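You operate a simulated robot arm through the tools that you are given. There is no shell and no other tool.

Carry out the task below with a simulated robot arm. There is one attempt and no reset: what you move stays moved.

## Task
Cool the open printer, switch it off and put its card away.
Fine: dial to COOL, green key once, switch off only when it shows READY; then the card into the small white holder.

The check looks at the end state, three seconds after you hand in, the way a careful person would. Anything else that was tipped, shoved, dropped, spilled or broken makes it a failure.

## Robot
A 5-joint arm with a two-finger parallel gripper, fixed in place. Base frame: the origin is at the foot of the arm, x ahead of it, y to its left, z up; the work surface is at about z = 0. Readings come in m, rad, newtons and seconds.
With the tool pointing down near the work surface it reaches from about 0.26 to 0.6 m from the base axis. Its first joint turns from -1.152 to 1.152 rad. The tool tilts only in the upright plane through the base axis and itself; it spins freely about its own axis. Payload 1.57 kg.
The tool frame sits at the grasp point between the pads (the TCP): z along the fingers, y along the line on which they close. The tips reach 0.03 m beyond it. Largest opening 0.08 m; finger width 0.017, thickness 0.012; the body of the gripper, 0.04 by 0.082 m, starts 0.08 m behind the TCP.
Orientation is that of the tool frame in the base frame, as a unit quaternion [x, y, z, w]. With the fingers straight down and closing along the base's y, the tool's x points along the base's -x, its y along +y and its z along -z.

## Interface
- The arm moves only by the tool jog_arm. Its argument "series" is a list of rows, each a list of 3 entries, a list of its own where there are three numbers: the finger opening in m, from 0 to 0.08, then the shift along the base's x, y, z in units of 40 mm (1.0 is 40 mm), then the turn, a rotation vector about the base's x, y, z in units of 8 degrees (1.0 is 8 degrees). In form: [[claw, [dx, dy, dz], [wx, wy, wz]], ...]. A call has 1 to 20 rows; each row shifts and turns the commanded pose from where the row before left it. A call with a number of a shift or a turn outside -1 to 1 is refused whole. Rows are played at 5 a second. More than 0.05 m and 0.15 rad between two rows, or a gripper value outside its range, and nothing of the call is played. Where a pose cannot be reached the arm comes as near as it can. A force on the tool above 40 N (or 10 N above the force at the start of the call, whichever is more), or a blocked arm, ends the call early, and 0.2 s more pass. The fingers move at their own pace (about 0.153 m/s each) and stop on an object; they squeeze with about 36 N. The grip force told is the motor's: it shows also when the fingers shut on nothing. Time passes only in rows, and 0.2 s behind the last, so rows that do not move let the fingers close. The reply holds the time, the measured pose of the TCP, the force on the tool along the base axes, the opening and the grip force, in the units named above and with some noise, with the torque about the TCP (base axes, N m) and any sound that the robot's microphone picked up.
- Cameras (640 x 400 px; columns grow to the right, rows downward): "scene" is fixed at [0.0561, 0.4122, 0.5309]; the picture's right is [-0.52, -0.86, 0.00], its down [-0.43, 0.26, -0.87] and it looks along [0.74, -0.45, -0.50] (base axes); focal length 366 px, centre (320, 200). "wrist" rides on the gripper at [0.072, -0.007, -0.122] in the tool frame; the picture's right is [0.09, 1.00, 0.00], its down [-0.84, 0.08, -0.54] and it looks along [-0.54, 0.05, 0.84] (tool axes); focal length 238 px, centre (320, 200). There is no depth. A picture from a camera that has moved, and an enlarged one, comes with that camera's place and axes in the base frame and with its lens.
- capture(camera): a new picture of that camera. The clock stands still meanwhile.
- enlarge(camera, box): a new picture of the part [left, top, right, bottom] of that camera's present view, enlarged. The clock stands still meanwhile.
- job_done(): hands the job in; it is judged then, once.

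Places have to be worked out from the pictures, the camera data and where the tool is seen. Open the gripper and draw the arm clear of the work before you hand the job in, unless the task says otherwise.

The tools are called after "Emit:" as name(argument=value, ...) on one line, values as JSON. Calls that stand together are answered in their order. jog_arm: Moves the arm, as the interface text tells. Its arguments: {"type":"object","properties":{"series":{"type":"array","items":{"type":"array"}}},"required":["series"]} The other tools are called the same way: capture (camera) takes a picture; enlarge (camera, box) takes an enlarged picture of a part of a camera's view; job_done () hands the job in.

At the start:

```text
t: 0.0
tcp_pos: [0.2783, 0.1375, 0.3798]
orientation: [0.0, 1.0, 0.0, 0.001]
force: [0.3, -0.7, 0.8]
ft_torque: [0.0, -0.03, -0.04]
gripper_width: 0.0802
grasp_force: 0.0
```

scene: 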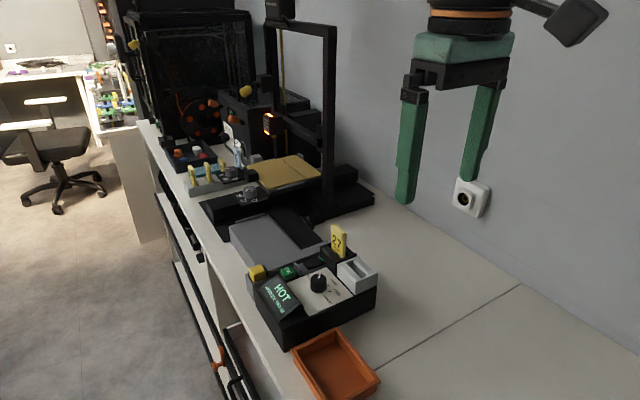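
wrist: 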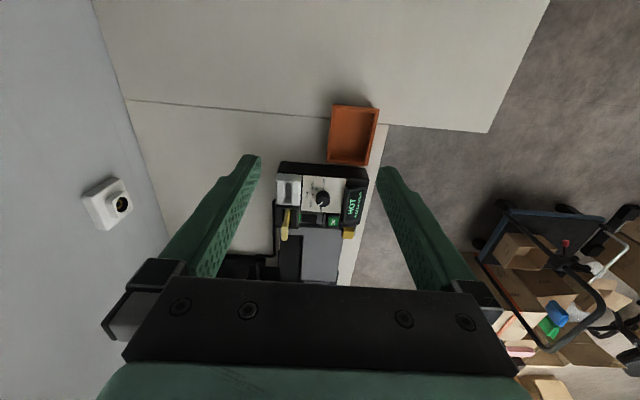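

The scene shows the open printer with a control box: a display reading HOT, a dial, a green key, a yellow thing, a card "27" in a slot and a white holder. I'll enlarge these areas first.

Emit:
enlarge(camera="scene", box=[220, 210, 400, 360])

Emit:
enlarge(camera="wrist", box=[260, 150, 390, 290])

Emit:
enlarge(camera="scene", box=[120, 60, 380, 240])

```text
2.67 times, centred on (310, 285) of scene
camera zoom: at [0.0561, 0.4122, 0.5309], right [-0.52, -0.86, 0.0], down [-0.43, 0.26, -0.87], along [0.74, -0.45, -0.5], focal length 976 px, centre (347, -27)
```

zoom: 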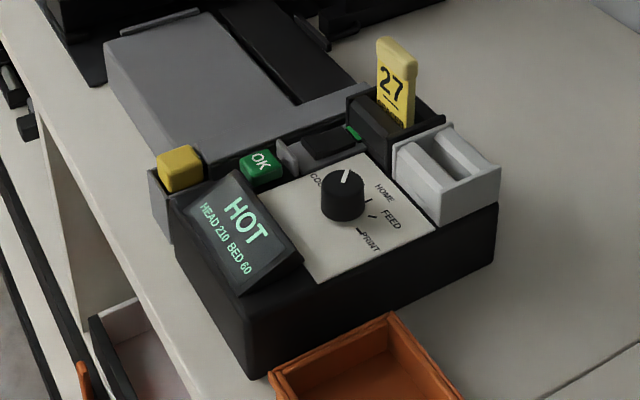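

```text
2.86 times, centred on (325, 220) of wrist
camera zoom: at [0.2073, 0.1317, 0.5021], right [-0.09, 1.0, 0.0], down [0.84, 0.08, 0.54], along [0.54, 0.05, -0.84], focal length 681 px, centre (306, 143)
```

zoom: 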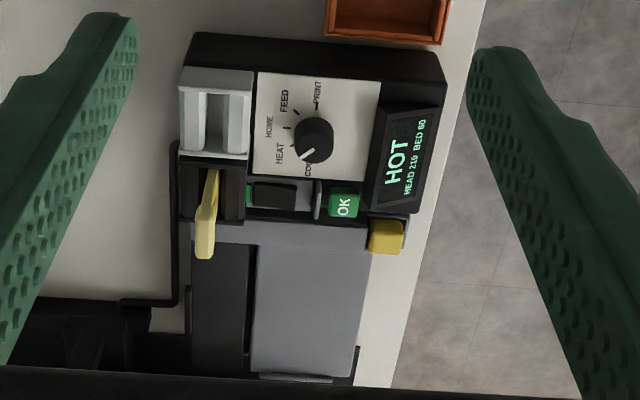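

```text
2.22 times, centred on (250, 150) of scene
camera zoom: at [0.0561, 0.4122, 0.5309], right [-0.52, -0.86, 0.0], down [-0.43, 0.26, -0.87], along [0.74, -0.45, -0.5], focal length 813 px, centre (476, 311)
```

zoom: 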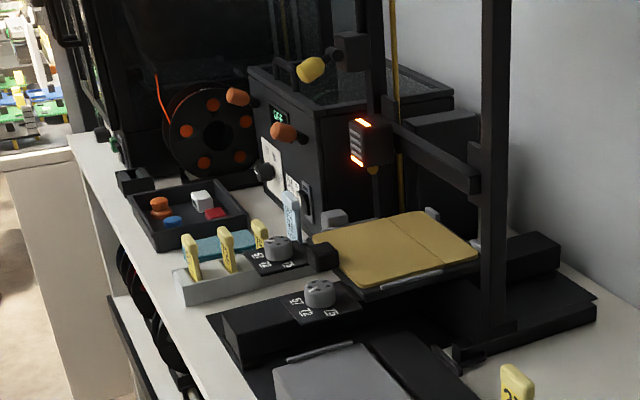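

The dial seems to sit near (0.47, 0.16) at about z 0.08. I'll move the wrist camera closer to read the panel and measure it.

Emit:
jog_arm(series=[[0.08, [0.6, 0.2, -0.8], [0, 0, 0]], [0.08, [0.6, 0.2, -0.8], [0, 0, 0]], [0.08, [0.5, 0.1, -0.8], [0, 0, 0]], [0.08, [0.3, 0.1, -0.6], [0, 0, 0]], [0.08, [0, 0, 0], [0, 0, 0]]])

Emit:
capture(camera="wrist")

Emit:
capture(camera="scene")

```text
t: 1.2
tcp_pos: [0.3581, 0.1628, 0.2585]
orientation: [0.0, 1.0, 0.001, 0.0]
force: [-0.3, 1.0, -0.2]
ft_torque: [-0.03, -0.03, -0.05]
gripper_width: 0.08
grasp_force: 0.1
```

```text
taken
camera wrist: at [0.287, 0.1564, 0.3807], right [-0.09, 1.0, 0.0], down [0.84, 0.08, 0.54], along [0.54, 0.05, -0.84], focal length 238 px, centre (320, 200)
```

wrist: 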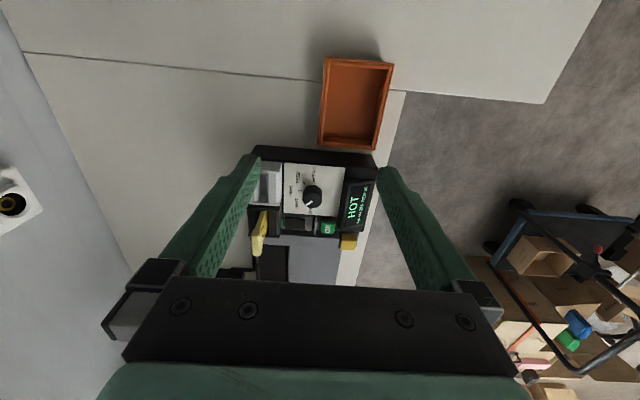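

```text
taken
```

scene: 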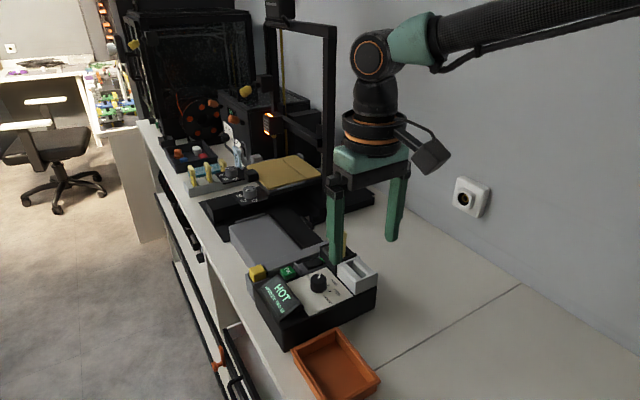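

The wrist camera now sees the panel from nearer. I'll enlarge it for labels and measurements.

Emit:
enlarge(camera="wrist", box=[240, 140, 390, 290])

Emit:
enlarge(camera="wrist", box=[280, 160, 380, 240])

Emit:
enlarge(camera="scene", box=[240, 220, 390, 320])

```text
2.67 times, centred on (315, 215) of wrist
camera zoom: at [0.287, 0.1564, 0.3807], right [-0.09, 1.0, 0.0], down [0.84, 0.08, 0.54], along [0.54, 0.05, -0.84], focal length 636 px, centre (333, 160)
```

zoom: 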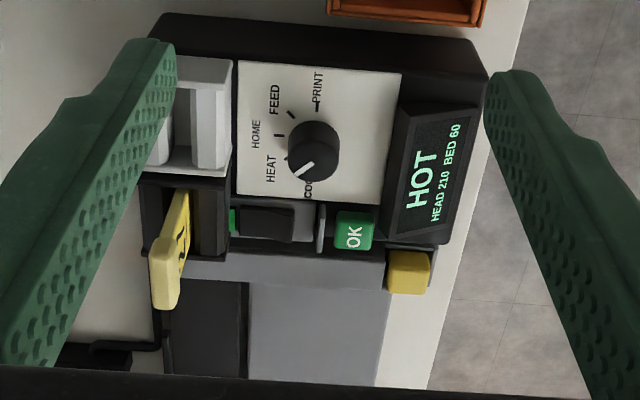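

```text
5.00 times, centred on (330, 200) of wrist
camera zoom: at [0.287, 0.1564, 0.3807], right [-0.09, 1.0, 0.0], down [0.84, 0.08, 0.54], along [0.54, 0.05, -0.84], focal length 1192 px, centre (270, 200)
```

zoom: 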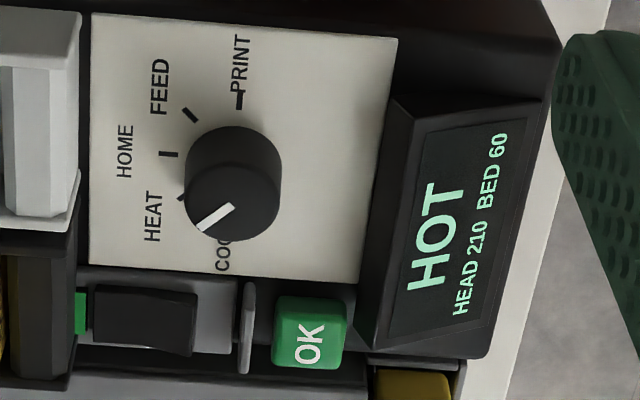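

```text
4.00 times, centred on (315, 270) of scene
camera zoom: at [0.0561, 0.4122, 0.5309], right [-0.52, -0.86, 0.0], down [-0.43, 0.26, -0.87], along [0.74, -0.45, -0.5], focal length 1463 px, centre (340, -80)
```

zoom: 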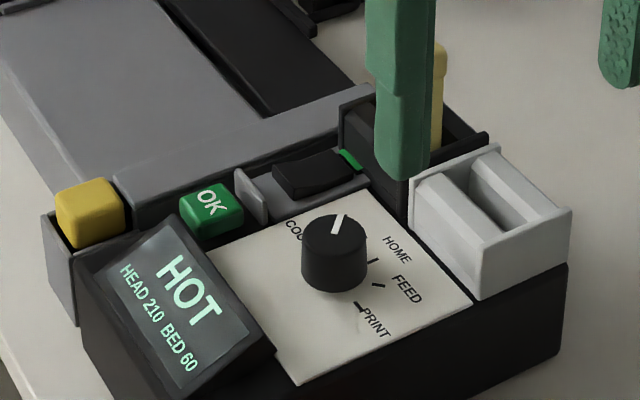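

The display shows HOT and the dial points at HEAT, with COOL one step toward +x. I estimate the knob at (0.473, 0.162) with its top at z≈0.09, and the card near (0.51, 0.094) with its top at about 0.15. I'll move so the card, holder and switch sit between the fingers in the wrist view.

Emit:
jog_arm(series=[[0.08, [0.4, -0.6, -0.2], [0, 0, 0]], [0.08, [0.4, -0.6, -0.2], [0, 0, 0]], [0.08, [0.4, -0.6, -0.2], [0, 0, 0]], [0.08, [0.1, 0, -0.3], [0, 0, 0]], [0.08, [0, 0, 0], [0, 0, 0]]])

Emit:
capture(camera="wrist")

Emit:
enlarge(camera="wrist", box=[260, 130, 400, 290])

Emit:
enlarge(camera="scene", box=[270, 220, 390, 320])

```text
t: 2.4
tcp_pos: [0.4097, 0.0907, 0.2262]
orientation: [-0.001, 1.0, 0.001, 0.0]
force: [0.3, 0.2, -0.5]
ft_torque: [-0.02, -0.01, 0.01]
gripper_width: 0.0801
grasp_force: 0.1
```

```text
taken
camera wrist: at [0.339, 0.0847, 0.347], right [-0.09, 1.0, 0.0], down [0.84, 0.08, 0.54], along [0.54, 0.05, -0.84], focal length 238 px, centre (320, 200)
```

wrist: 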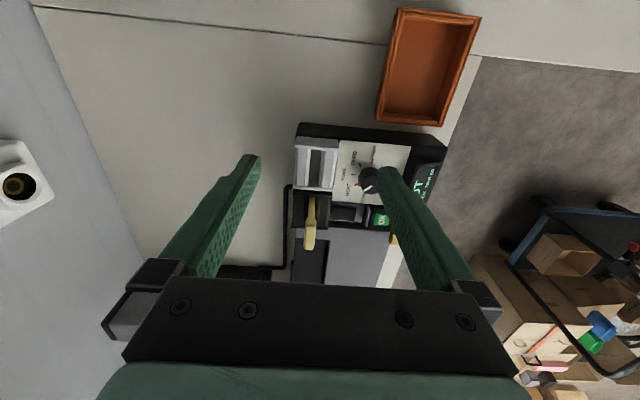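

```text
2.50 times, centred on (330, 210) of wrist
camera zoom: at [0.339, 0.0847, 0.347], right [-0.09, 1.0, 0.0], down [0.84, 0.08, 0.54], along [0.54, 0.05, -0.84], focal length 596 px, centre (295, 175)
```

zoom: 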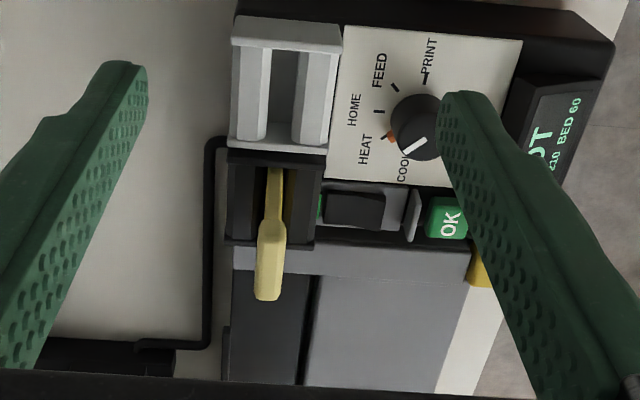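

```text
4.00 times, centred on (330, 270) of scene
camera zoom: at [0.0561, 0.4122, 0.5309], right [-0.52, -0.86, 0.0], down [-0.43, 0.26, -0.87], along [0.74, -0.45, -0.5], focal length 1463 px, centre (280, -80)
```

zoom: 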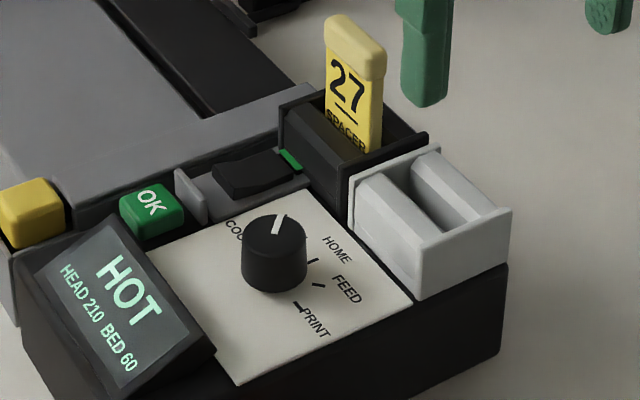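

I can see the slots in the holder and reader, both running along x, and a black switch with a green strip. I'll zoom in on the switch to understand how it works.

Emit:
enlarge(camera="wrist", box=[325, 190, 385, 230])

Emit:
enlarge(camera="scene", box=[290, 240, 360, 285])

Emit:
enlarge(camera="wrist", box=[285, 130, 385, 200])

Emit:
enlarge(camera="wrist", box=[290, 180, 350, 260])

```text
10.00 times, centred on (355, 210) of wrist
camera zoom: at [0.339, 0.0847, 0.347], right [-0.09, 1.0, 0.0], down [0.84, 0.08, 0.54], along [0.54, 0.05, -0.84], focal length 2384 px, centre (-30, 100)
```

zoom: 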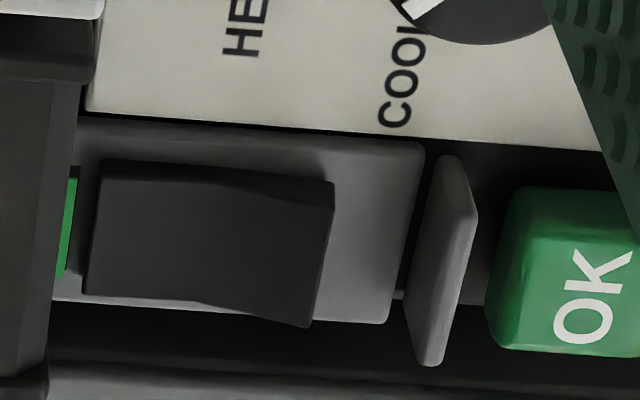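

```text
8.89 times, centred on (325, 262) of scene
camera zoom: at [0.0561, 0.4122, 0.5309], right [-0.52, -0.86, 0.0], down [-0.43, 0.26, -0.87], along [0.74, -0.45, -0.5], focal length 3252 px, centre (276, -356)
```

zoom: 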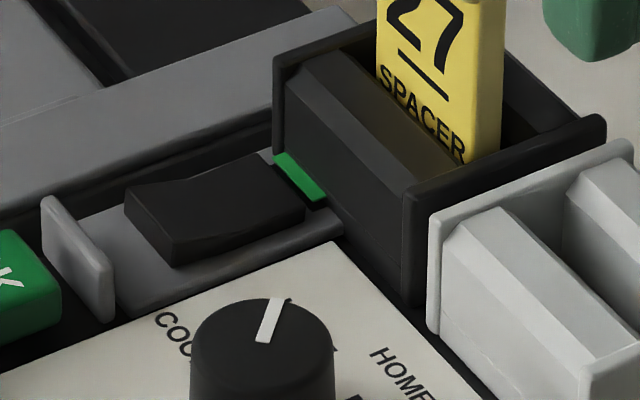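

```text
5.71 times, centred on (335, 165) of wrist
camera zoom: at [0.339, 0.0847, 0.347], right [-0.09, 1.0, 0.0], down [0.84, 0.08, 0.54], along [0.54, 0.05, -0.84], focal length 1362 px, centre (234, 400)
```

zoom: 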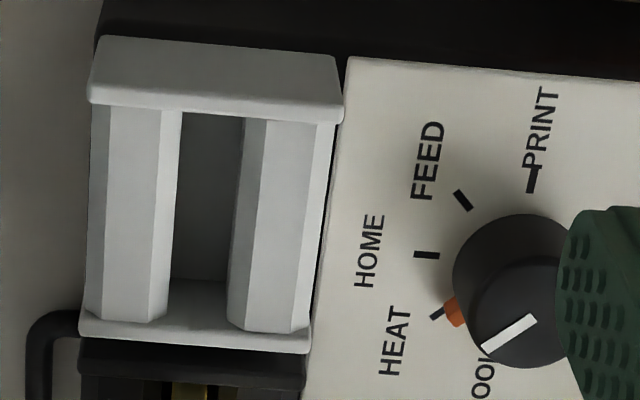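

```text
5.00 times, centred on (320, 220) of wrist
camera zoom: at [0.339, 0.0847, 0.347], right [-0.09, 1.0, 0.0], down [0.84, 0.08, 0.54], along [0.54, 0.05, -0.84], focal length 1192 px, centre (320, 100)
```

zoom: 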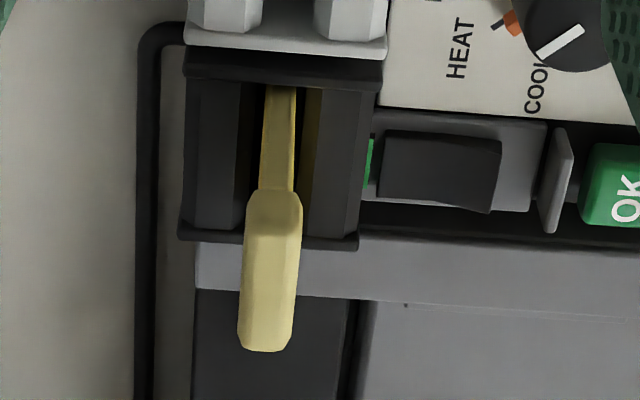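

The dial ticks fit a circle centred at (0.4765, 0.162) and are 45° apart, so the dial is at HEAT (-45° from +x) and COOL is at +x. The rocker is pressed on its green -y side and raised at its +y end. I'll move above the knob with the jaws partly closed and pre-spun -22.5°.

Emit:
jog_arm(series=[[0.06, [0.5525, 0.594, -0.2], [0, 0, -0.9375]], [0.044, [0.5525, 0.594, -0.3], [0, 0, -0.9375]], [0.044, [0.5525, 0.594, -0.4], [0, 0, -0.9375]], [0.044, [0, 0, 0], [0, 0, 0]], [0.044, [0, 0, 0], [0, 0, 0]]])

Emit:
capture(camera="wrist")

Emit:
enlarge(camera="scene", box=[240, 170, 400, 320])

```text
t: 3.6
tcp_pos: [0.4754, 0.1593, 0.1891]
orientation: [0.195, 0.981, 0.001, 0.0]
force: [0.2, 0.6, -0.1]
ft_torque: [0.02, -0.01, 0.02]
gripper_width: 0.044
grasp_force: 0.2
```

```text
taken
camera wrist: at [0.4075, 0.1818, 0.3112], right [0.3, 0.95, 0.0], down [0.8, -0.25, 0.54], along [0.52, -0.16, -0.84], focal length 238 px, centre (320, 200)
```

wrist: 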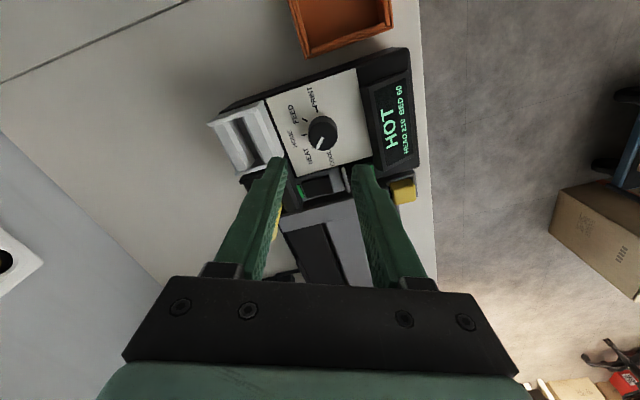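

```text
2.67 times, centred on (320, 245) of scene
camera zoom: at [0.0561, 0.4122, 0.5309], right [-0.52, -0.86, 0.0], down [-0.43, 0.26, -0.87], along [0.74, -0.45, -0.5], focal length 976 px, centre (320, 80)
```

zoom: 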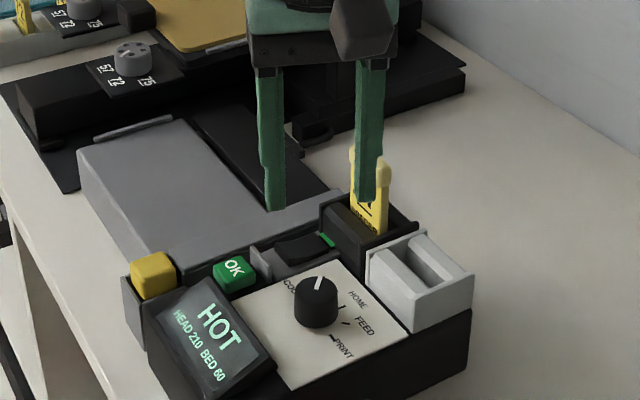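

The jaws are above the knob. I'll enlarge this steeper view to refine the knob centre before going down.

Emit:
enlarge(camera="wrist", box=[260, 70, 420, 190])

```text
3.33 times, centred on (340, 130) of wrist
camera zoom: at [0.4075, 0.1818, 0.3112], right [0.3, 0.95, 0.0], down [0.8, -0.25, 0.54], along [0.52, -0.16, -0.84], focal length 794 px, centre (253, 433)
```

zoom: 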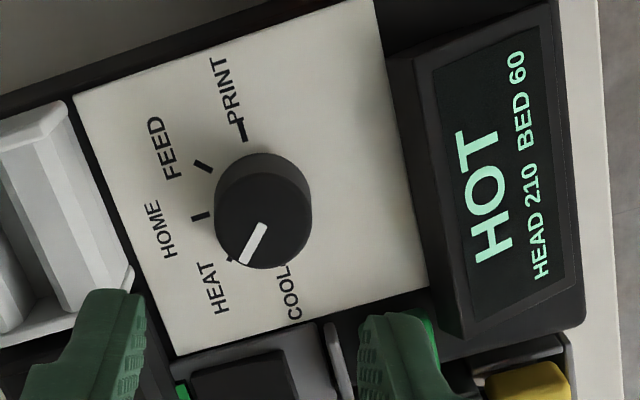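

The refined knob centre is about (0.478, 0.163) with a radius of 14 mm. I'll shift slightly and lower until the tips are a few mm above the panel.

Emit:
jog_arm(series=[[0.044, [0.035, 0.045, -0.6], [0, 0, 0]], [0.044, [0, 0, -0.6], [0, 0, 0]], [0.044, [0, 0, -0.6], [0, 0, 0]], [0.044, [0, 0, -0.35], [0, 0, 0]], [0.044, [0, 0, 0], [0, 0, 0]]])

Emit:
enlarge(camera="scene", box=[240, 170, 400, 320])

Emit:
enlarge(camera="wrist", box=[220, 60, 420, 220])

```text
t: 4.8
tcp_pos: [0.4767, 0.1614, 0.1025]
orientation: [0.195, 0.981, 0.001, 0.0]
force: [0.9, -0.3, -0.3]
ft_torque: [0.02, -0.02, 0.01]
gripper_width: 0.044
grasp_force: 0.0
```

```text
2.67 times, centred on (320, 245) of scene
camera zoom: at [0.0561, 0.4122, 0.5309], right [-0.52, -0.86, 0.0], down [-0.43, 0.26, -0.87], along [0.74, -0.45, -0.5], focal length 976 px, centre (320, 80)
```

zoom: 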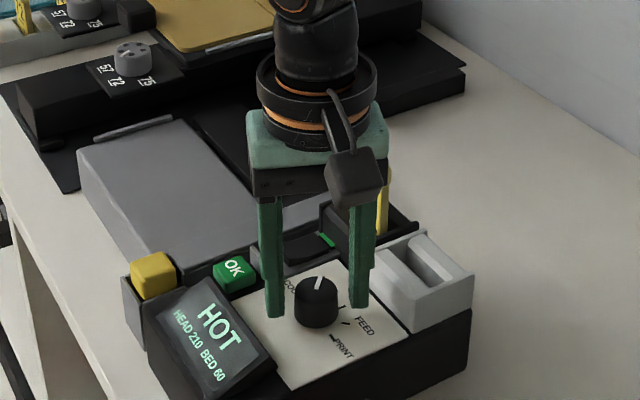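

```text
2.50 times, centred on (320, 140) of wrist
camera zoom: at [0.4083, 0.1839, 0.2233], right [0.3, 0.96, 0.0], down [0.8, -0.25, 0.54], along [0.52, -0.16, -0.84], focal length 596 px, centre (320, 350)
```

zoom: 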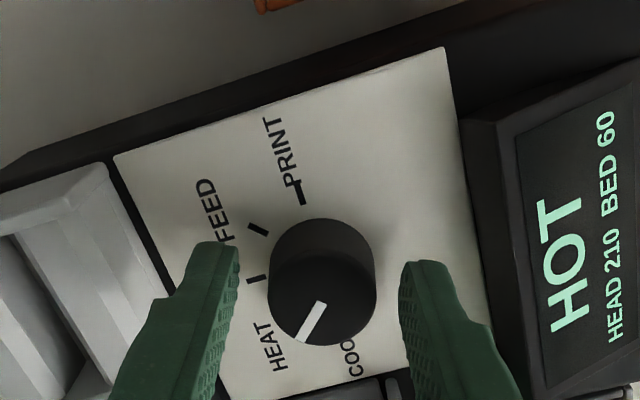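

The jaws are centred around the knob and clear of the display and holder, so I'll close on it.

Emit:
jog_arm(series=[[0.025, [0, 0, 0], [0, 0, 0]], [0.022, [0, 0, 0], [0, 0, 0]], [0.022, [0, 0, 0], [0, 0, 0]]])

```text
t: 5.6
tcp_pos: [0.4774, 0.1618, 0.1011]
orientation: [0.194, 0.981, 0.0, 0.001]
force: [5.4, 9.6, -7.5]
ft_torque: [-0.12, -0.07, -0.01]
gripper_width: 0.0294
grasp_force: 38.7
```

It's gripped at 29 mm with a small side force. I'll turn +45° about z toward COOL.

Emit:
jog_arm(series=[[0.022, [0.005, 0.015, 0], [0, 0, 0.6]], [0.022, [0, 0, 0], [0, 0, 0.9]], [0.022, [0, 0, 0], [0, 0, 0.9]], [0.022, [0, 0, 0], [0, 0, 0.9]], [0.022, [0, 0, 0], [0, 0, 0.9]], [0.022, [0, 0, 0], [0, 0, 0.9]], [0.022, [0, 0, 0], [0, 0, 0.525]], [0.022, [0, 0, 0], [0, 0, 0]]])

Emit:
enlarge(camera="wrist", box=[220, 60, 420, 220])

Emit:
enlarge(camera="scene", box=[240, 210, 390, 320])

```text
t: 7.4
tcp_pos: [0.4763, 0.1615, 0.1011]
orientation: [-0.196, 0.981, 0.0, -0.001]
force: [-8.6, -10.6, 0.1]
ft_torque: [-0.77, 0.68, -0.38]
gripper_width: 0.0293
grasp_force: 38.7
```

```text
2.50 times, centred on (320, 140) of wrist
camera zoom: at [0.4142, 0.1294, 0.2237], right [-0.47, 0.88, 0.0], down [0.75, 0.39, 0.54], along [0.48, 0.25, -0.84], focal length 596 px, centre (320, 350)
```

zoom: 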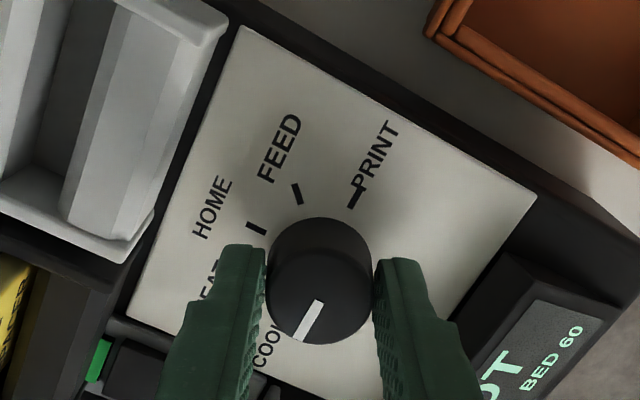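

```text
3.64 times, centred on (315, 265) of scene
camera zoom: at [0.0562, 0.4122, 0.5309], right [-0.52, -0.86, 0.0], down [-0.43, 0.26, -0.87], along [0.74, -0.45, -0.5], focal length 1330 px, centre (338, -36)
```

zoom: 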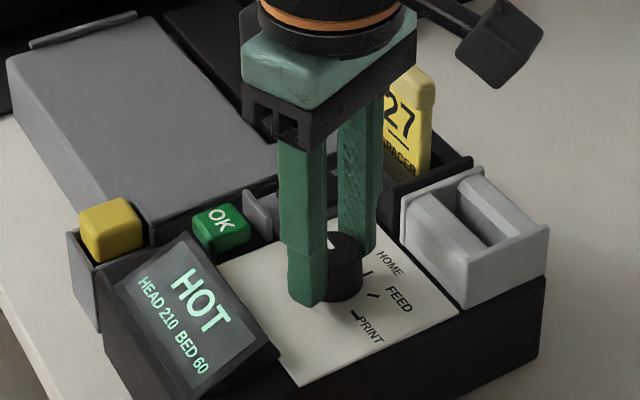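

The pointer now points along +x, toward COOL. I'll open the jaws and rise straight up to check.

Emit:
jog_arm(series=[[0.044, [0, 0, 0], [0, 0, 0]], [0.044, [0, 0, 0], [0, 0, 0]], [0.044, [0, 0, 0.6], [0, 0, 0]], [0.044, [0, 0, 0.8], [0, 0, 0]], [0.044, [0, 0, 0.8], [0, 0, 0]], [0.044, [0, 0, 0], [0, 0, 0]]])

Emit:
enlarge(camera="wrist", box=[240, 70, 440, 210])

Emit:
enlarge(camera="scene", box=[240, 210, 390, 320])

```text
t: 8.8
tcp_pos: [0.4789, 0.1612, 0.1884]
orientation: [-0.195, 0.981, 0.001, 0.0]
force: [-0.9, 0.9, -0.9]
ft_torque: [-0.02, 0.0, 0.0]
gripper_width: 0.0437
grasp_force: 0.1
```

```text
2.86 times, centred on (340, 140) of wrist
camera zoom: at [0.4157, 0.1278, 0.3104], right [-0.47, 0.88, 0.0], down [0.74, 0.39, 0.54], along [0.48, 0.25, -0.84], focal length 681 px, centre (263, 371)
```

zoom: 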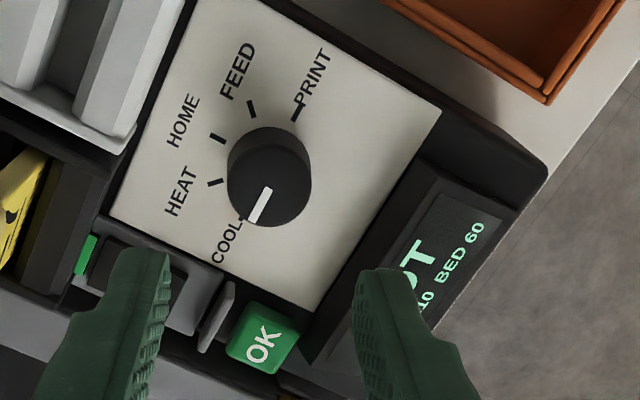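

```text
3.64 times, centred on (315, 265) of scene
camera zoom: at [0.0561, 0.4122, 0.5309], right [-0.52, -0.86, 0.0], down [-0.43, 0.26, -0.87], along [0.74, -0.45, -0.5], focal length 1330 px, centre (338, -36)
```

zoom: 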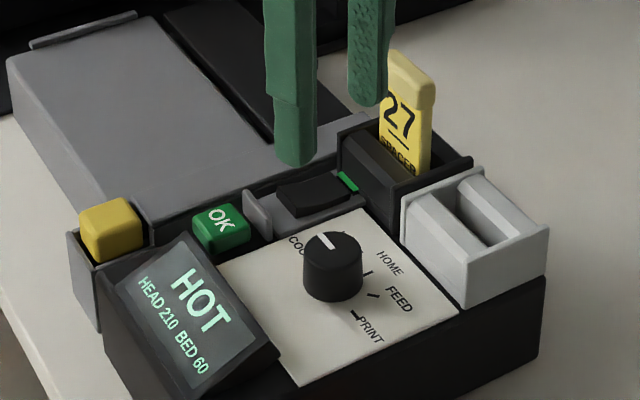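

The dial pointer is on the COOL tick. Next is the green OK key at about (0.535, 0.191) with its top at z≈0.077. I'll close the fingers, spin so they are narrow along y, and hover above it.

Emit:
jog_arm(series=[[0.02, [0.3525, 0.1775, 0], [0, 0, 0.9375]], [0.0, [0.3525, 0.1775, 0], [0, 0, 0.9375]], [0.0, [0.3525, 0.1775, 0], [0, 0, 0.9375]], [0.0, [0.3525, 0.1775, 0], [0, 0, 0.9375]], [0.0, [0, 0, 0], [0, 0, 0.9375]], [0.0, [0, 0, 0], [0, 0, 0.9375]], [0.0, [0, 0, 0], [0, 0, 0.9375]], [0.0, [0, 0, 0], [0, 0, 0.9375]], [0.0, [0, 0, 0], [0, 0, 0.9375]], [0.0, [0, 0, -0.7], [0, 0, 0]], [0.0, [0, 0, -0.7], [0, 0, 0]], [0.0, [0, 0, 0], [0, 0, 0]]])

Emit:
capture(camera="wrist")

Emit:
enlarge(camera="scene", box=[230, 200, 390, 320])

```text
t: 11.4
tcp_pos: [0.533, 0.1931, 0.135]
orientation: [-0.707, 0.707, 0.001, -0.001]
force: [1.3, 0.1, 0.7]
ft_torque: [0.0, -0.02, 0.03]
gripper_width: 0.0
grasp_force: 21.6
```

```text
taken
camera wrist: at [0.5406, 0.1218, 0.2567], right [-1.0, -0.09, 0.0], down [-0.08, 0.84, 0.54], along [-0.05, 0.54, -0.84], focal length 238 px, centre (320, 200)
```

wrist: 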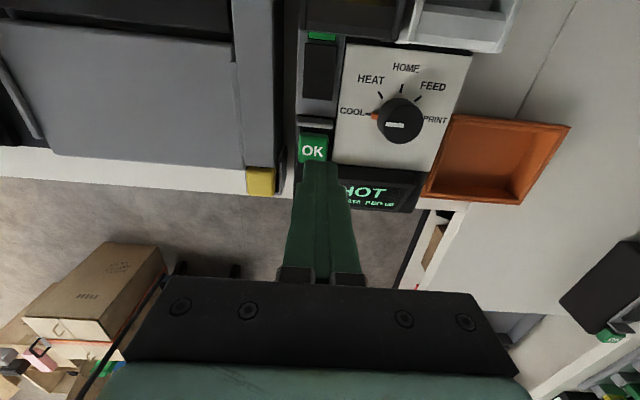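

```text
3.33 times, centred on (310, 260) of scene
camera zoom: at [0.0561, 0.4122, 0.5309], right [-0.52, -0.86, 0.0], down [-0.43, 0.26, -0.87], along [0.74, -0.45, -0.5], focal length 1220 px, centre (353, 0)
```

zoom: 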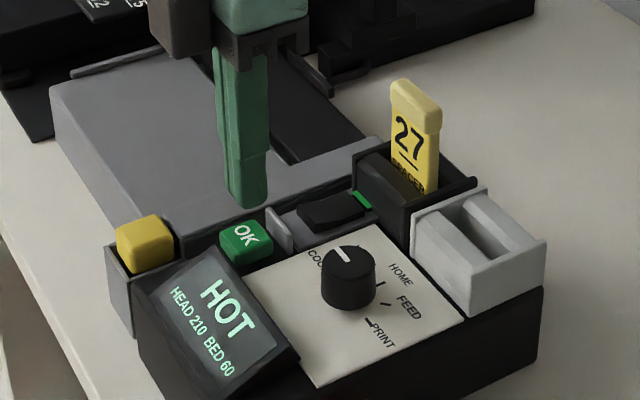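

The fingertips are just above and beside the key. I'll enlarge to line them up precisely.

Emit:
enlarge(camera="wrist", box=[260, 10, 420, 220])

```text
1.90 times, centred on (340, 115) of wrist
camera zoom: at [0.5406, 0.1218, 0.2567], right [-1.0, -0.09, 0.0], down [-0.08, 0.84, 0.54], along [-0.05, 0.54, -0.84], focal length 454 px, centre (282, 362)
```

zoom: 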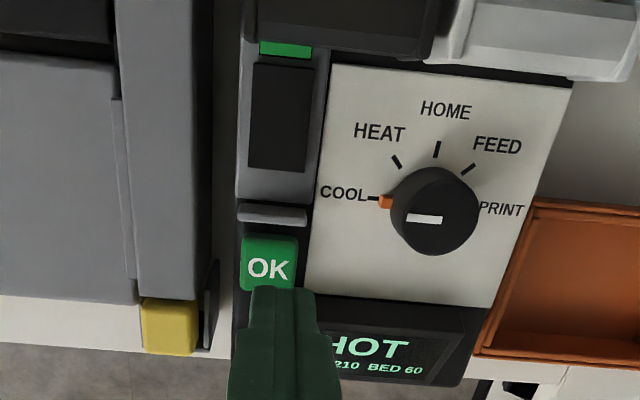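

The dial's orange mark sits exactly on COOL. The key centre looks about 4 mm further in +x and 3 mm less in y than the tips, so I'll correct and come down to just above it.

Emit:
jog_arm(series=[[0.0, [0.1, -0.07, -0.3], [0, 0, 0]], [0.0, [0, 0, -0.25], [0, 0, 0]], [0.0, [0, 0, 0], [0, 0, 0]]])

Emit:
enlarge(camera="wrist", box=[260, 60, 400, 200])

Emit:
enlarge(camera="scene", box=[260, 230, 340, 300])

```text
t: 12.2
tcp_pos: [0.5381, 0.1878, 0.1136]
orientation: [-0.707, 0.707, 0.0, 0.0]
force: [0.1, 0.6, 0.3]
ft_torque: [-0.01, 0.01, -0.02]
gripper_width: 0.0
grasp_force: 21.5
```

```text
2.86 times, centred on (330, 130) of wrist
camera zoom: at [0.5458, 0.1175, 0.234], right [-1.0, -0.09, 0.0], down [-0.08, 0.84, 0.54], along [-0.05, 0.54, -0.84], focal length 681 px, centre (291, 400)
```

zoom: 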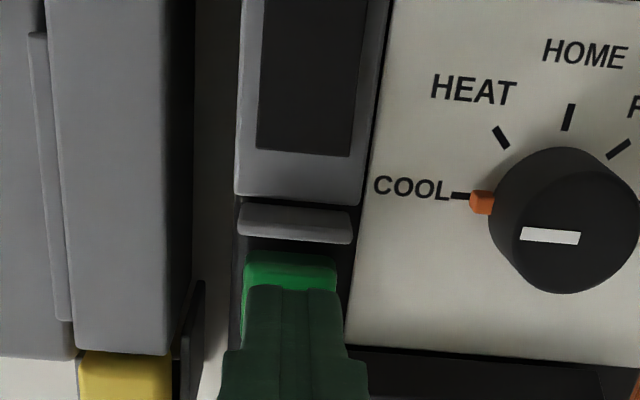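

```text
5.71 times, centred on (300, 265) of scene
camera zoom: at [0.0561, 0.4122, 0.5309], right [-0.52, -0.86, 0.0], down [-0.43, 0.26, -0.87], along [0.74, -0.45, -0.5], focal length 2090 px, centre (434, -171)
```

zoom: 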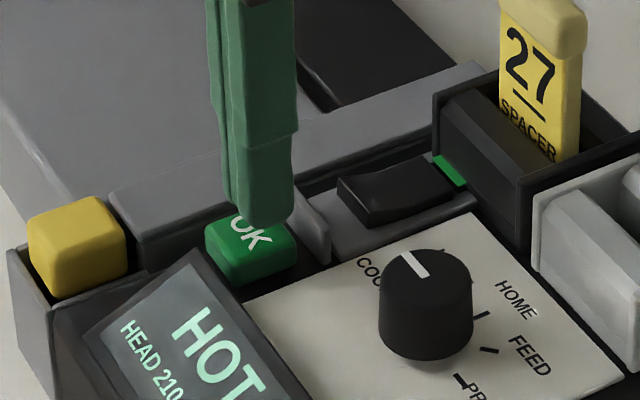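

The tips are centred over the key with about 5 mm to go. I'll press gently in 1 mm steps.

Emit:
jog_arm(series=[[0.0, [0, 0.01, -0.03], [0, 0, 0]], [0.0, [0, 0, -0.03], [0, 0, 0]], [0.0, [0, 0, -0.03], [0, 0, 0]], [0.0, [0, 0, -0.03], [0, 0, 0]], [0.0, [0, 0, -0.03], [0, 0, 0]]])

Emit:
enlarge(camera="scene", box=[250, 230, 340, 310])

```text
t: 13.4
tcp_pos: [0.5398, 0.1893, 0.106]
orientation: [-0.707, 0.707, 0.0, 0.0]
force: [1.1, -0.1, 0.2]
ft_torque: [-0.01, -0.01, 0.02]
gripper_width: 0.0
grasp_force: 21.2
```

```text
5.00 times, centred on (295, 270) of scene
camera zoom: at [0.0561, 0.4122, 0.5309], right [-0.52, -0.86, 0.0], down [-0.43, 0.26, -0.87], along [0.74, -0.45, -0.5], focal length 1829 px, centre (445, -150)
```

zoom: 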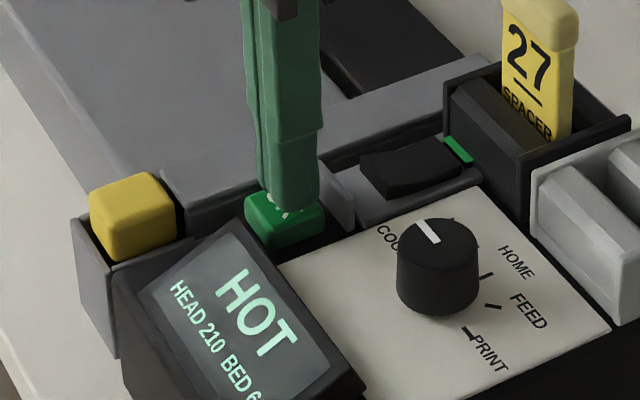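

There's no contact yet at TCP z≈0.106, so I'll continue down in 1 mm steps.

Emit:
jog_arm(series=[[0.0, [0, 0, -0.025], [0, 0, 0]], [0.0, [0, 0, -0.025], [0, 0, 0]], [0.0, [0, 0, -0.025], [0, 0, 0]]])

```text
t: 14.2
tcp_pos: [0.5397, 0.189, 0.104]
orientation: [0.707, -0.707, -0.001, 0.0]
force: [-0.1, 0.4, 0.5]
ft_torque: [0.04, 0.01, 0.02]
gripper_width: 0.0001
grasp_force: 20.8
```

Emit:
jog_arm(series=[[0.0, [0, 0, -0.025], [0, 0, 0]], [0.0, [0, 0, -0.025], [0, 0, 0]]])

Emit:
enlarge(camera="scene", box=[250, 230, 340, 310])

```text
t: 14.8
tcp_pos: [0.5385, 0.1906, 0.101]
orientation: [-0.707, 0.707, 0.0, 0.0]
force: [0.2, -0.9, 1.0]
ft_torque: [-0.05, -0.01, 0.0]
gripper_width: 0.0
grasp_force: 21.0
```

```text
5.00 times, centred on (295, 270) of scene
camera zoom: at [0.0561, 0.4122, 0.5309], right [-0.52, -0.86, 0.0], down [-0.43, 0.26, -0.87], along [0.74, -0.45, -0.5], focal length 1829 px, centre (445, -150)
```

zoom: 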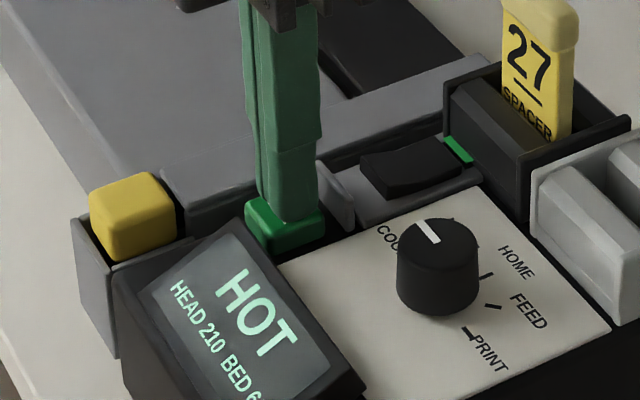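

The tip is now almost on the key, whose top is lower than I estimated, so I'll keep pressing.

Emit:
jog_arm(series=[[0.0, [0, 0, -0.025], [0, 0, 0]], [0.0, [0, 0, -0.025], [0, 0, 0]]])

```text
t: 15.4
tcp_pos: [0.5406, 0.1904, 0.0996]
orientation: [-0.707, 0.707, 0.0, 0.0]
force: [-0.6, 1.1, 1.9]
ft_torque: [0.02, 0.04, 0.01]
gripper_width: 0.0
grasp_force: 21.1
heard: click
```

A click was heard with a light force, so the key is pressed. I'll lift straight off and look at the display.

Emit:
jog_arm(series=[[0.0, [0, 0, 0.3], [0, 0, 0]], [0.0, [0, 0, 0.7], [0, 0, 0]], [0.0, [0, 0, 0.7], [0, 0, 0]], [0.0, [0, 0, 0], [0, 0, 0]]])

Emit:
enlarge(camera="scene", box=[230, 210, 390, 320])

Emit:
enlarge(camera="wrist", box=[230, 0, 470, 220])

```text
t: 16.4
tcp_pos: [0.5384, 0.1897, 0.1638]
orientation: [0.707, -0.707, 0.0, 0.001]
force: [0.1, -0.1, -0.1]
ft_torque: [0.01, 0.04, -0.01]
gripper_width: 0.0
grasp_force: 21.3
```

```text
3.64 times, centred on (310, 265) of scene
camera zoom: at [0.0561, 0.4122, 0.5309], right [-0.52, -0.86, 0.0], down [-0.43, 0.26, -0.87], along [0.74, -0.45, -0.5], focal length 1330 px, centre (356, -36)
```

zoom: 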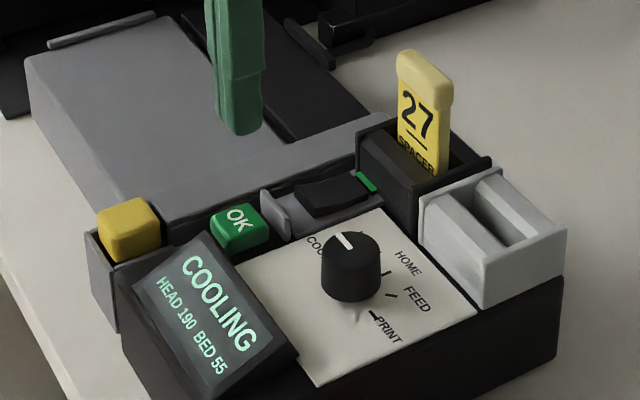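

```text
1.82 times, centred on (350, 110) of wrist
camera zoom: at [0.5453, 0.1181, 0.2864], right [-1.0, -0.09, 0.0], down [-0.08, 0.84, 0.54], along [-0.05, 0.54, -0.84], focal length 433 px, centre (266, 364)
```

zoom: 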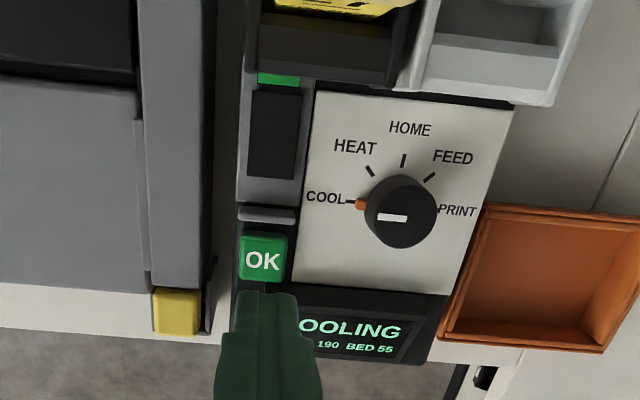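

The display reads COOLING and is dropping. I'll move above the raised +y end of the rocker at about (0.540, 0.149) and wait well clear of it.

Emit:
jog_arm(series=[[0.0, [0.05, -0.5, 0], [0, 0, 0]], [0.0, [0, -0.53, 0], [0, 0, 0]], [0.0, [0, 0, -0.5], [0, 0, 0]], [0.0, [0, 0, -0.3], [0, 0, 0]], [0.0, [0, 0, 0], [0, 0, 0]], [0.0, [0, 0, 0], [0, 0, 0]], [0.0, [0, 0, 0], [0, 0, 0]], [0.0, [0, 0, 0], [0, 0, 0]], [0.0, [0, 0, 0], [0, 0, 0]], [0.0, [0, 0, 0], [0, 0, 0]]])

Emit:
enlarge(camera="scene", box=[230, 210, 390, 320])

Emit:
enlarge(camera="wrist", box=[230, 0, 470, 220])

```text
t: 18.6
tcp_pos: [0.5407, 0.1482, 0.1347]
orientation: [0.707, -0.707, 0.0, 0.0]
force: [-0.1, -0.4, -0.6]
ft_torque: [-0.02, 0.03, 0.01]
gripper_width: 0.0001
grasp_force: 21.5
```

```text
3.64 times, centred on (310, 265) of scene
camera zoom: at [0.0561, 0.4122, 0.5309], right [-0.52, -0.86, 0.0], down [-0.43, 0.26, -0.87], along [0.74, -0.45, -0.5], focal length 1330 px, centre (356, -36)
```

zoom: 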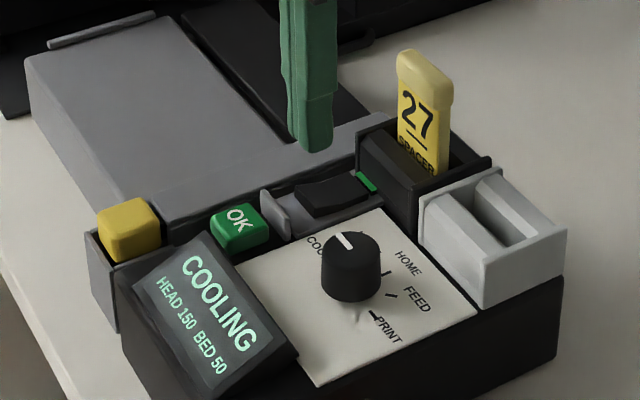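

```text
1.82 times, centred on (350, 110) of wrist
camera zoom: at [0.549, 0.0766, 0.2567], right [-1.0, -0.09, 0.0], down [-0.08, 0.84, 0.54], along [-0.05, 0.54, -0.84], focal length 433 px, centre (266, 364)
```

zoom: 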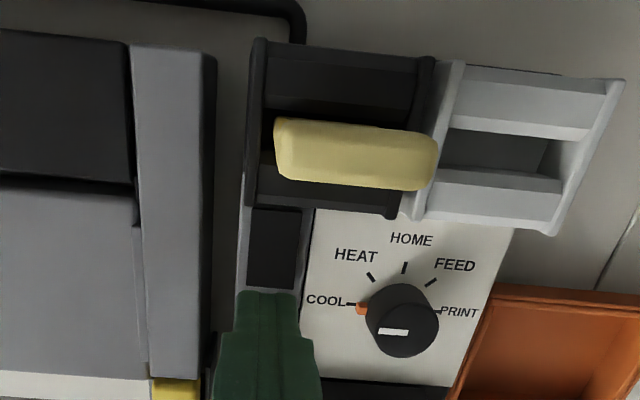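

It's still COOLING (150/50). I'll hold still and wait for READY.

Emit:
jog_arm(series=[[0.0, [0, 0, 0], [0, 0, 0]], [0.0, [0, 0, 0], [0, 0, 0]], [0.0, [0, 0, 0], [0, 0, 0]], [0.0, [0, 0, 0], [0, 0, 0]], [0.0, [0, 0, 0], [0, 0, 0]], [0.0, [0, 0, 0], [0, 0, 0]], [0.0, [0, 0, 0], [0, 0, 0]], [0.0, [0, 0, 0], [0, 0, 0]], [0.0, [0, 0, 0], [0, 0, 0]], [0.0, [0, 0, 0], [0, 0, 0]], [0.0, [0, 0, 0], [0, 0, 0]], [0.0, [0, 0, 0], [0, 0, 0]], [0.0, [0, 0, 0], [0, 0, 0]], [0.0, [0, 0, 0], [0, 0, 0]], [0.0, [0, 0, 0], [0, 0, 0]], [0.0, [0, 0, 0], [0, 0, 0]], [0.0, [0, 0, 0], [0, 0, 0]], [0.0, [0, 0, 0], [0, 0, 0]], [0.0, [0, 0, 0], [0, 0, 0]], [0.0, [0, 0, 0], [0, 0, 0]]])

Emit:
enlarge(camera="scene", box=[230, 210, 390, 320])

Emit:
enlarge(camera="wrist", box=[310, 10, 470, 130])

```text
t: 22.8
tcp_pos: [0.5419, 0.1463, 0.1354]
orientation: [-0.707, 0.707, 0.0, 0.0]
force: [-0.2, 0.4, 0.1]
ft_torque: [0.0, -0.01, 0.0]
gripper_width: 0.0002
grasp_force: 21.5
```

```text
3.64 times, centred on (310, 265) of scene
camera zoom: at [0.0561, 0.4122, 0.5309], right [-0.52, -0.86, 0.0], down [-0.43, 0.26, -0.87], along [0.74, -0.45, -0.5], focal length 1330 px, centre (356, -36)
```

zoom: 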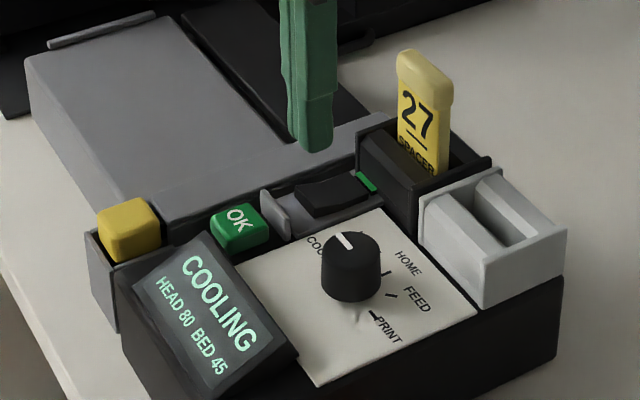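

```text
3.33 times, centred on (390, 70) of wrist
camera zoom: at [0.549, 0.0766, 0.2567], right [-1.0, -0.09, 0.0], down [-0.08, 0.84, 0.54], along [-0.05, 0.54, -0.84], focal length 794 px, centre (87, 633)
```

zoom: 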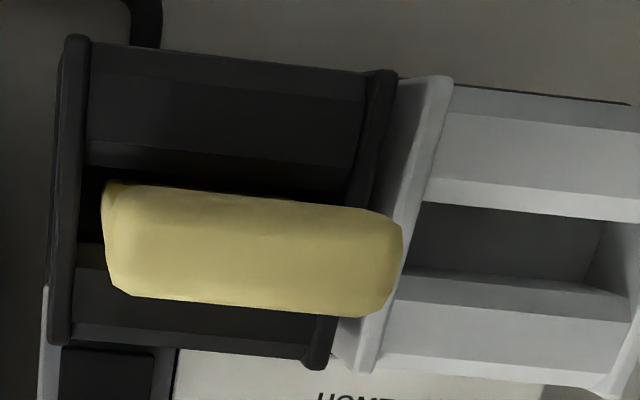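

Still COOLING (80/45), so I'll keep waiting.

Emit:
jog_arm(series=[[0.0, [0, 0, 0], [0, 0, 0]], [0.0, [0, 0, 0], [0, 0, 0]], [0.0, [0, 0, 0], [0, 0, 0]], [0.0, [0, 0, 0], [0, 0, 0]], [0.0, [0, 0, 0], [0, 0, 0]], [0.0, [0, 0, 0], [0, 0, 0]], [0.0, [0, 0, 0], [0, 0, 0]], [0.0, [0, 0, 0], [0, 0, 0]], [0.0, [0, 0, 0], [0, 0, 0]], [0.0, [0, 0, 0], [0, 0, 0]], [0.0, [0, 0, 0], [0, 0, 0]], [0.0, [0, 0, 0], [0, 0, 0]], [0.0, [0, 0, 0], [0, 0, 0]], [0.0, [0, 0, 0], [0, 0, 0]], [0.0, [0, 0, 0], [0, 0, 0]], [0.0, [0, 0, 0], [0, 0, 0]], [0.0, [0, 0, 0], [0, 0, 0]], [0.0, [0, 0, 0], [0, 0, 0]], [0.0, [0, 0, 0], [0, 0, 0]], [0.0, [0, 0, 0], [0, 0, 0]]])

Emit:
enlarge(camera="scene", box=[230, 210, 390, 320])

```text
t: 27.0
tcp_pos: [0.5418, 0.1483, 0.1347]
orientation: [-0.707, 0.707, 0.0, 0.0]
force: [-0.7, -0.2, -1.5]
ft_torque: [0.0, 0.02, 0.0]
gripper_width: 0.0001
grasp_force: 20.9
```

```text
3.64 times, centred on (310, 265) of scene
camera zoom: at [0.0561, 0.4122, 0.5309], right [-0.52, -0.86, 0.0], down [-0.43, 0.26, -0.87], along [0.74, -0.45, -0.5], focal length 1330 px, centre (356, -36)
```

zoom: 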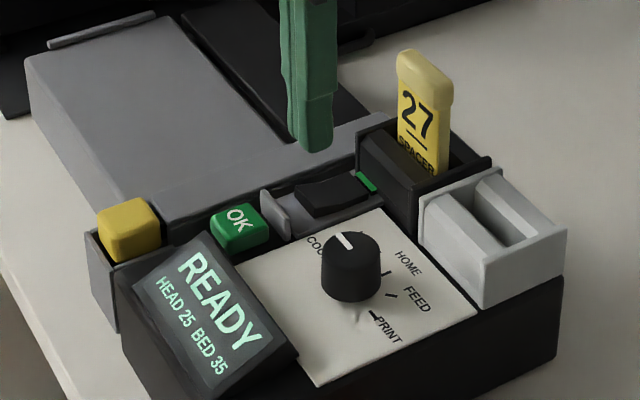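

READY is showing (25/35). I'll lower toward the raised end of the rocker.

Emit:
jog_arm(series=[[0.0, [0, 0, -0.35], [0, 0, 0]], [0.0, [0, 0, -0.3], [0, 0, 0]], [0.0, [0, 0, 0], [0, 0, 0]]])

Emit:
enlarge(camera="scene", box=[270, 230, 360, 290])

Emit:
enlarge(camera="wrist", box=[260, 60, 400, 200])

```text
t: 27.8
tcp_pos: [0.5414, 0.1493, 0.1094]
orientation: [0.708, -0.707, 0.001, 0.0]
force: [-0.4, 1.0, 0.4]
ft_torque: [-0.02, -0.02, 0.0]
gripper_width: 0.0002
grasp_force: 21.0
```

```text
6.67 times, centred on (315, 260) of scene
camera zoom: at [0.0561, 0.4122, 0.5309], right [-0.52, -0.86, 0.0], down [-0.43, 0.26, -0.87], along [0.74, -0.45, -0.5], focal length 2439 px, centre (353, -200)
```

zoom: 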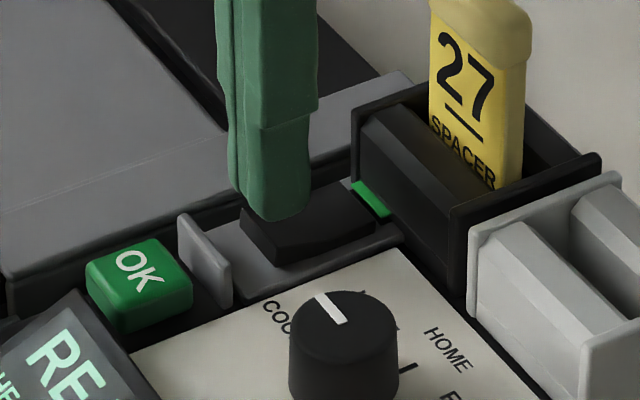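

```text
2.86 times, centred on (330, 130) of wrist
camera zoom: at [0.5479, 0.0777, 0.2313], right [-1.0, -0.09, 0.0], down [-0.08, 0.84, 0.54], along [-0.05, 0.54, -0.84], focal length 681 px, centre (291, 400)
```

zoom: 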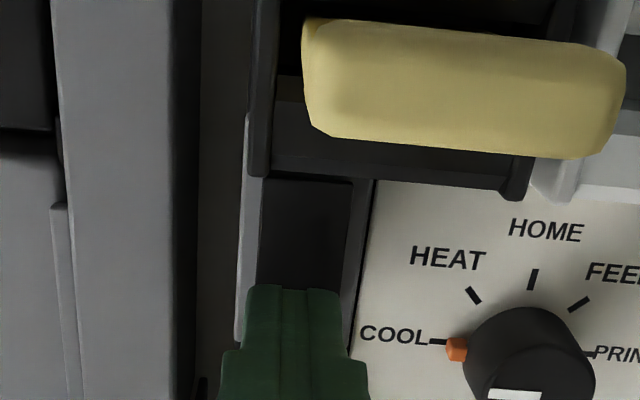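

The tips are above the rocker's raised end but about 3 mm too far in +x. I'll correct that and press down in small steps.

Emit:
jog_arm(series=[[0.0, [-0.08, 0, -0.05], [0, 0, 0]], [0.0, [0, 0, -0.05], [0, 0, 0]], [0.0, [0, 0, -0.05], [0, 0, 0]], [0.0, [0, 0, -0.04], [0, 0, 0]]])

Emit:
enlarge(camera="scene", box=[270, 230, 360, 290])

```text
t: 28.8
tcp_pos: [0.5383, 0.1468, 0.1008]
orientation: [0.707, -0.707, 0.0, -0.001]
force: [0.9, 1.1, 1.8]
ft_torque: [0.04, 0.02, -0.04]
gripper_width: 0.0
grasp_force: 20.7
```

```text
6.67 times, centred on (315, 260) of scene
camera zoom: at [0.0561, 0.4122, 0.5309], right [-0.52, -0.86, 0.0], down [-0.43, 0.26, -0.87], along [0.74, -0.45, -0.5], focal length 2439 px, centre (353, -200)
```

zoom: 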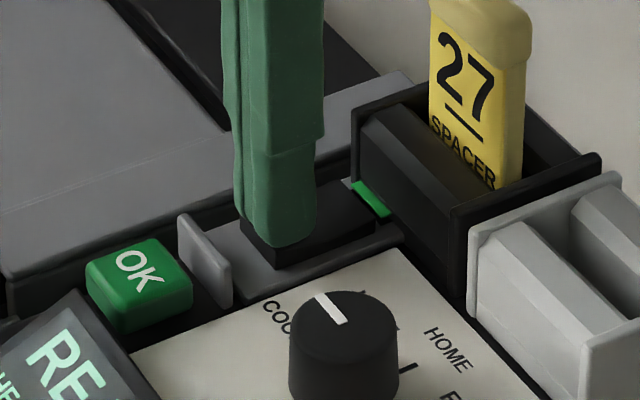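

Contact looks imminent with about 2 N on the tool, so I'll continue in 1 mm steps.

Emit:
jog_arm(series=[[0.0, [0, 0, -0.025], [0, 0, 0]], [0.0, [0, 0, -0.025], [0, 0, 0]], [0.0, [0, 0, -0.025], [0, 0, 0]]])

Emit:
enlarge(camera="scene", box=[250, 230, 360, 310])

```text
t: 29.6
tcp_pos: [0.5383, 0.1492, 0.0991]
orientation: [0.708, -0.707, 0.0, -0.001]
force: [-6.6, 2.7, 16.6]
ft_torque: [-0.03, 0.28, -0.09]
gripper_width: 0.0
grasp_force: 21.8
heard: click
```

```text
5.00 times, centred on (305, 270) of scene
camera zoom: at [0.056, 0.4121, 0.531], right [-0.52, -0.86, 0.0], down [-0.43, 0.26, -0.87], along [0.74, -0.45, -0.5], focal length 1829 px, centre (395, -150)
```

zoom: 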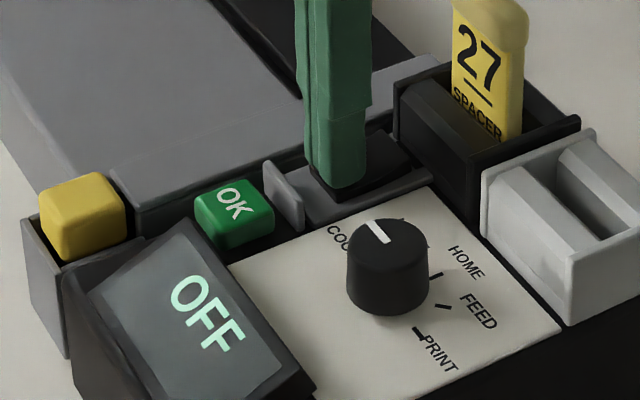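

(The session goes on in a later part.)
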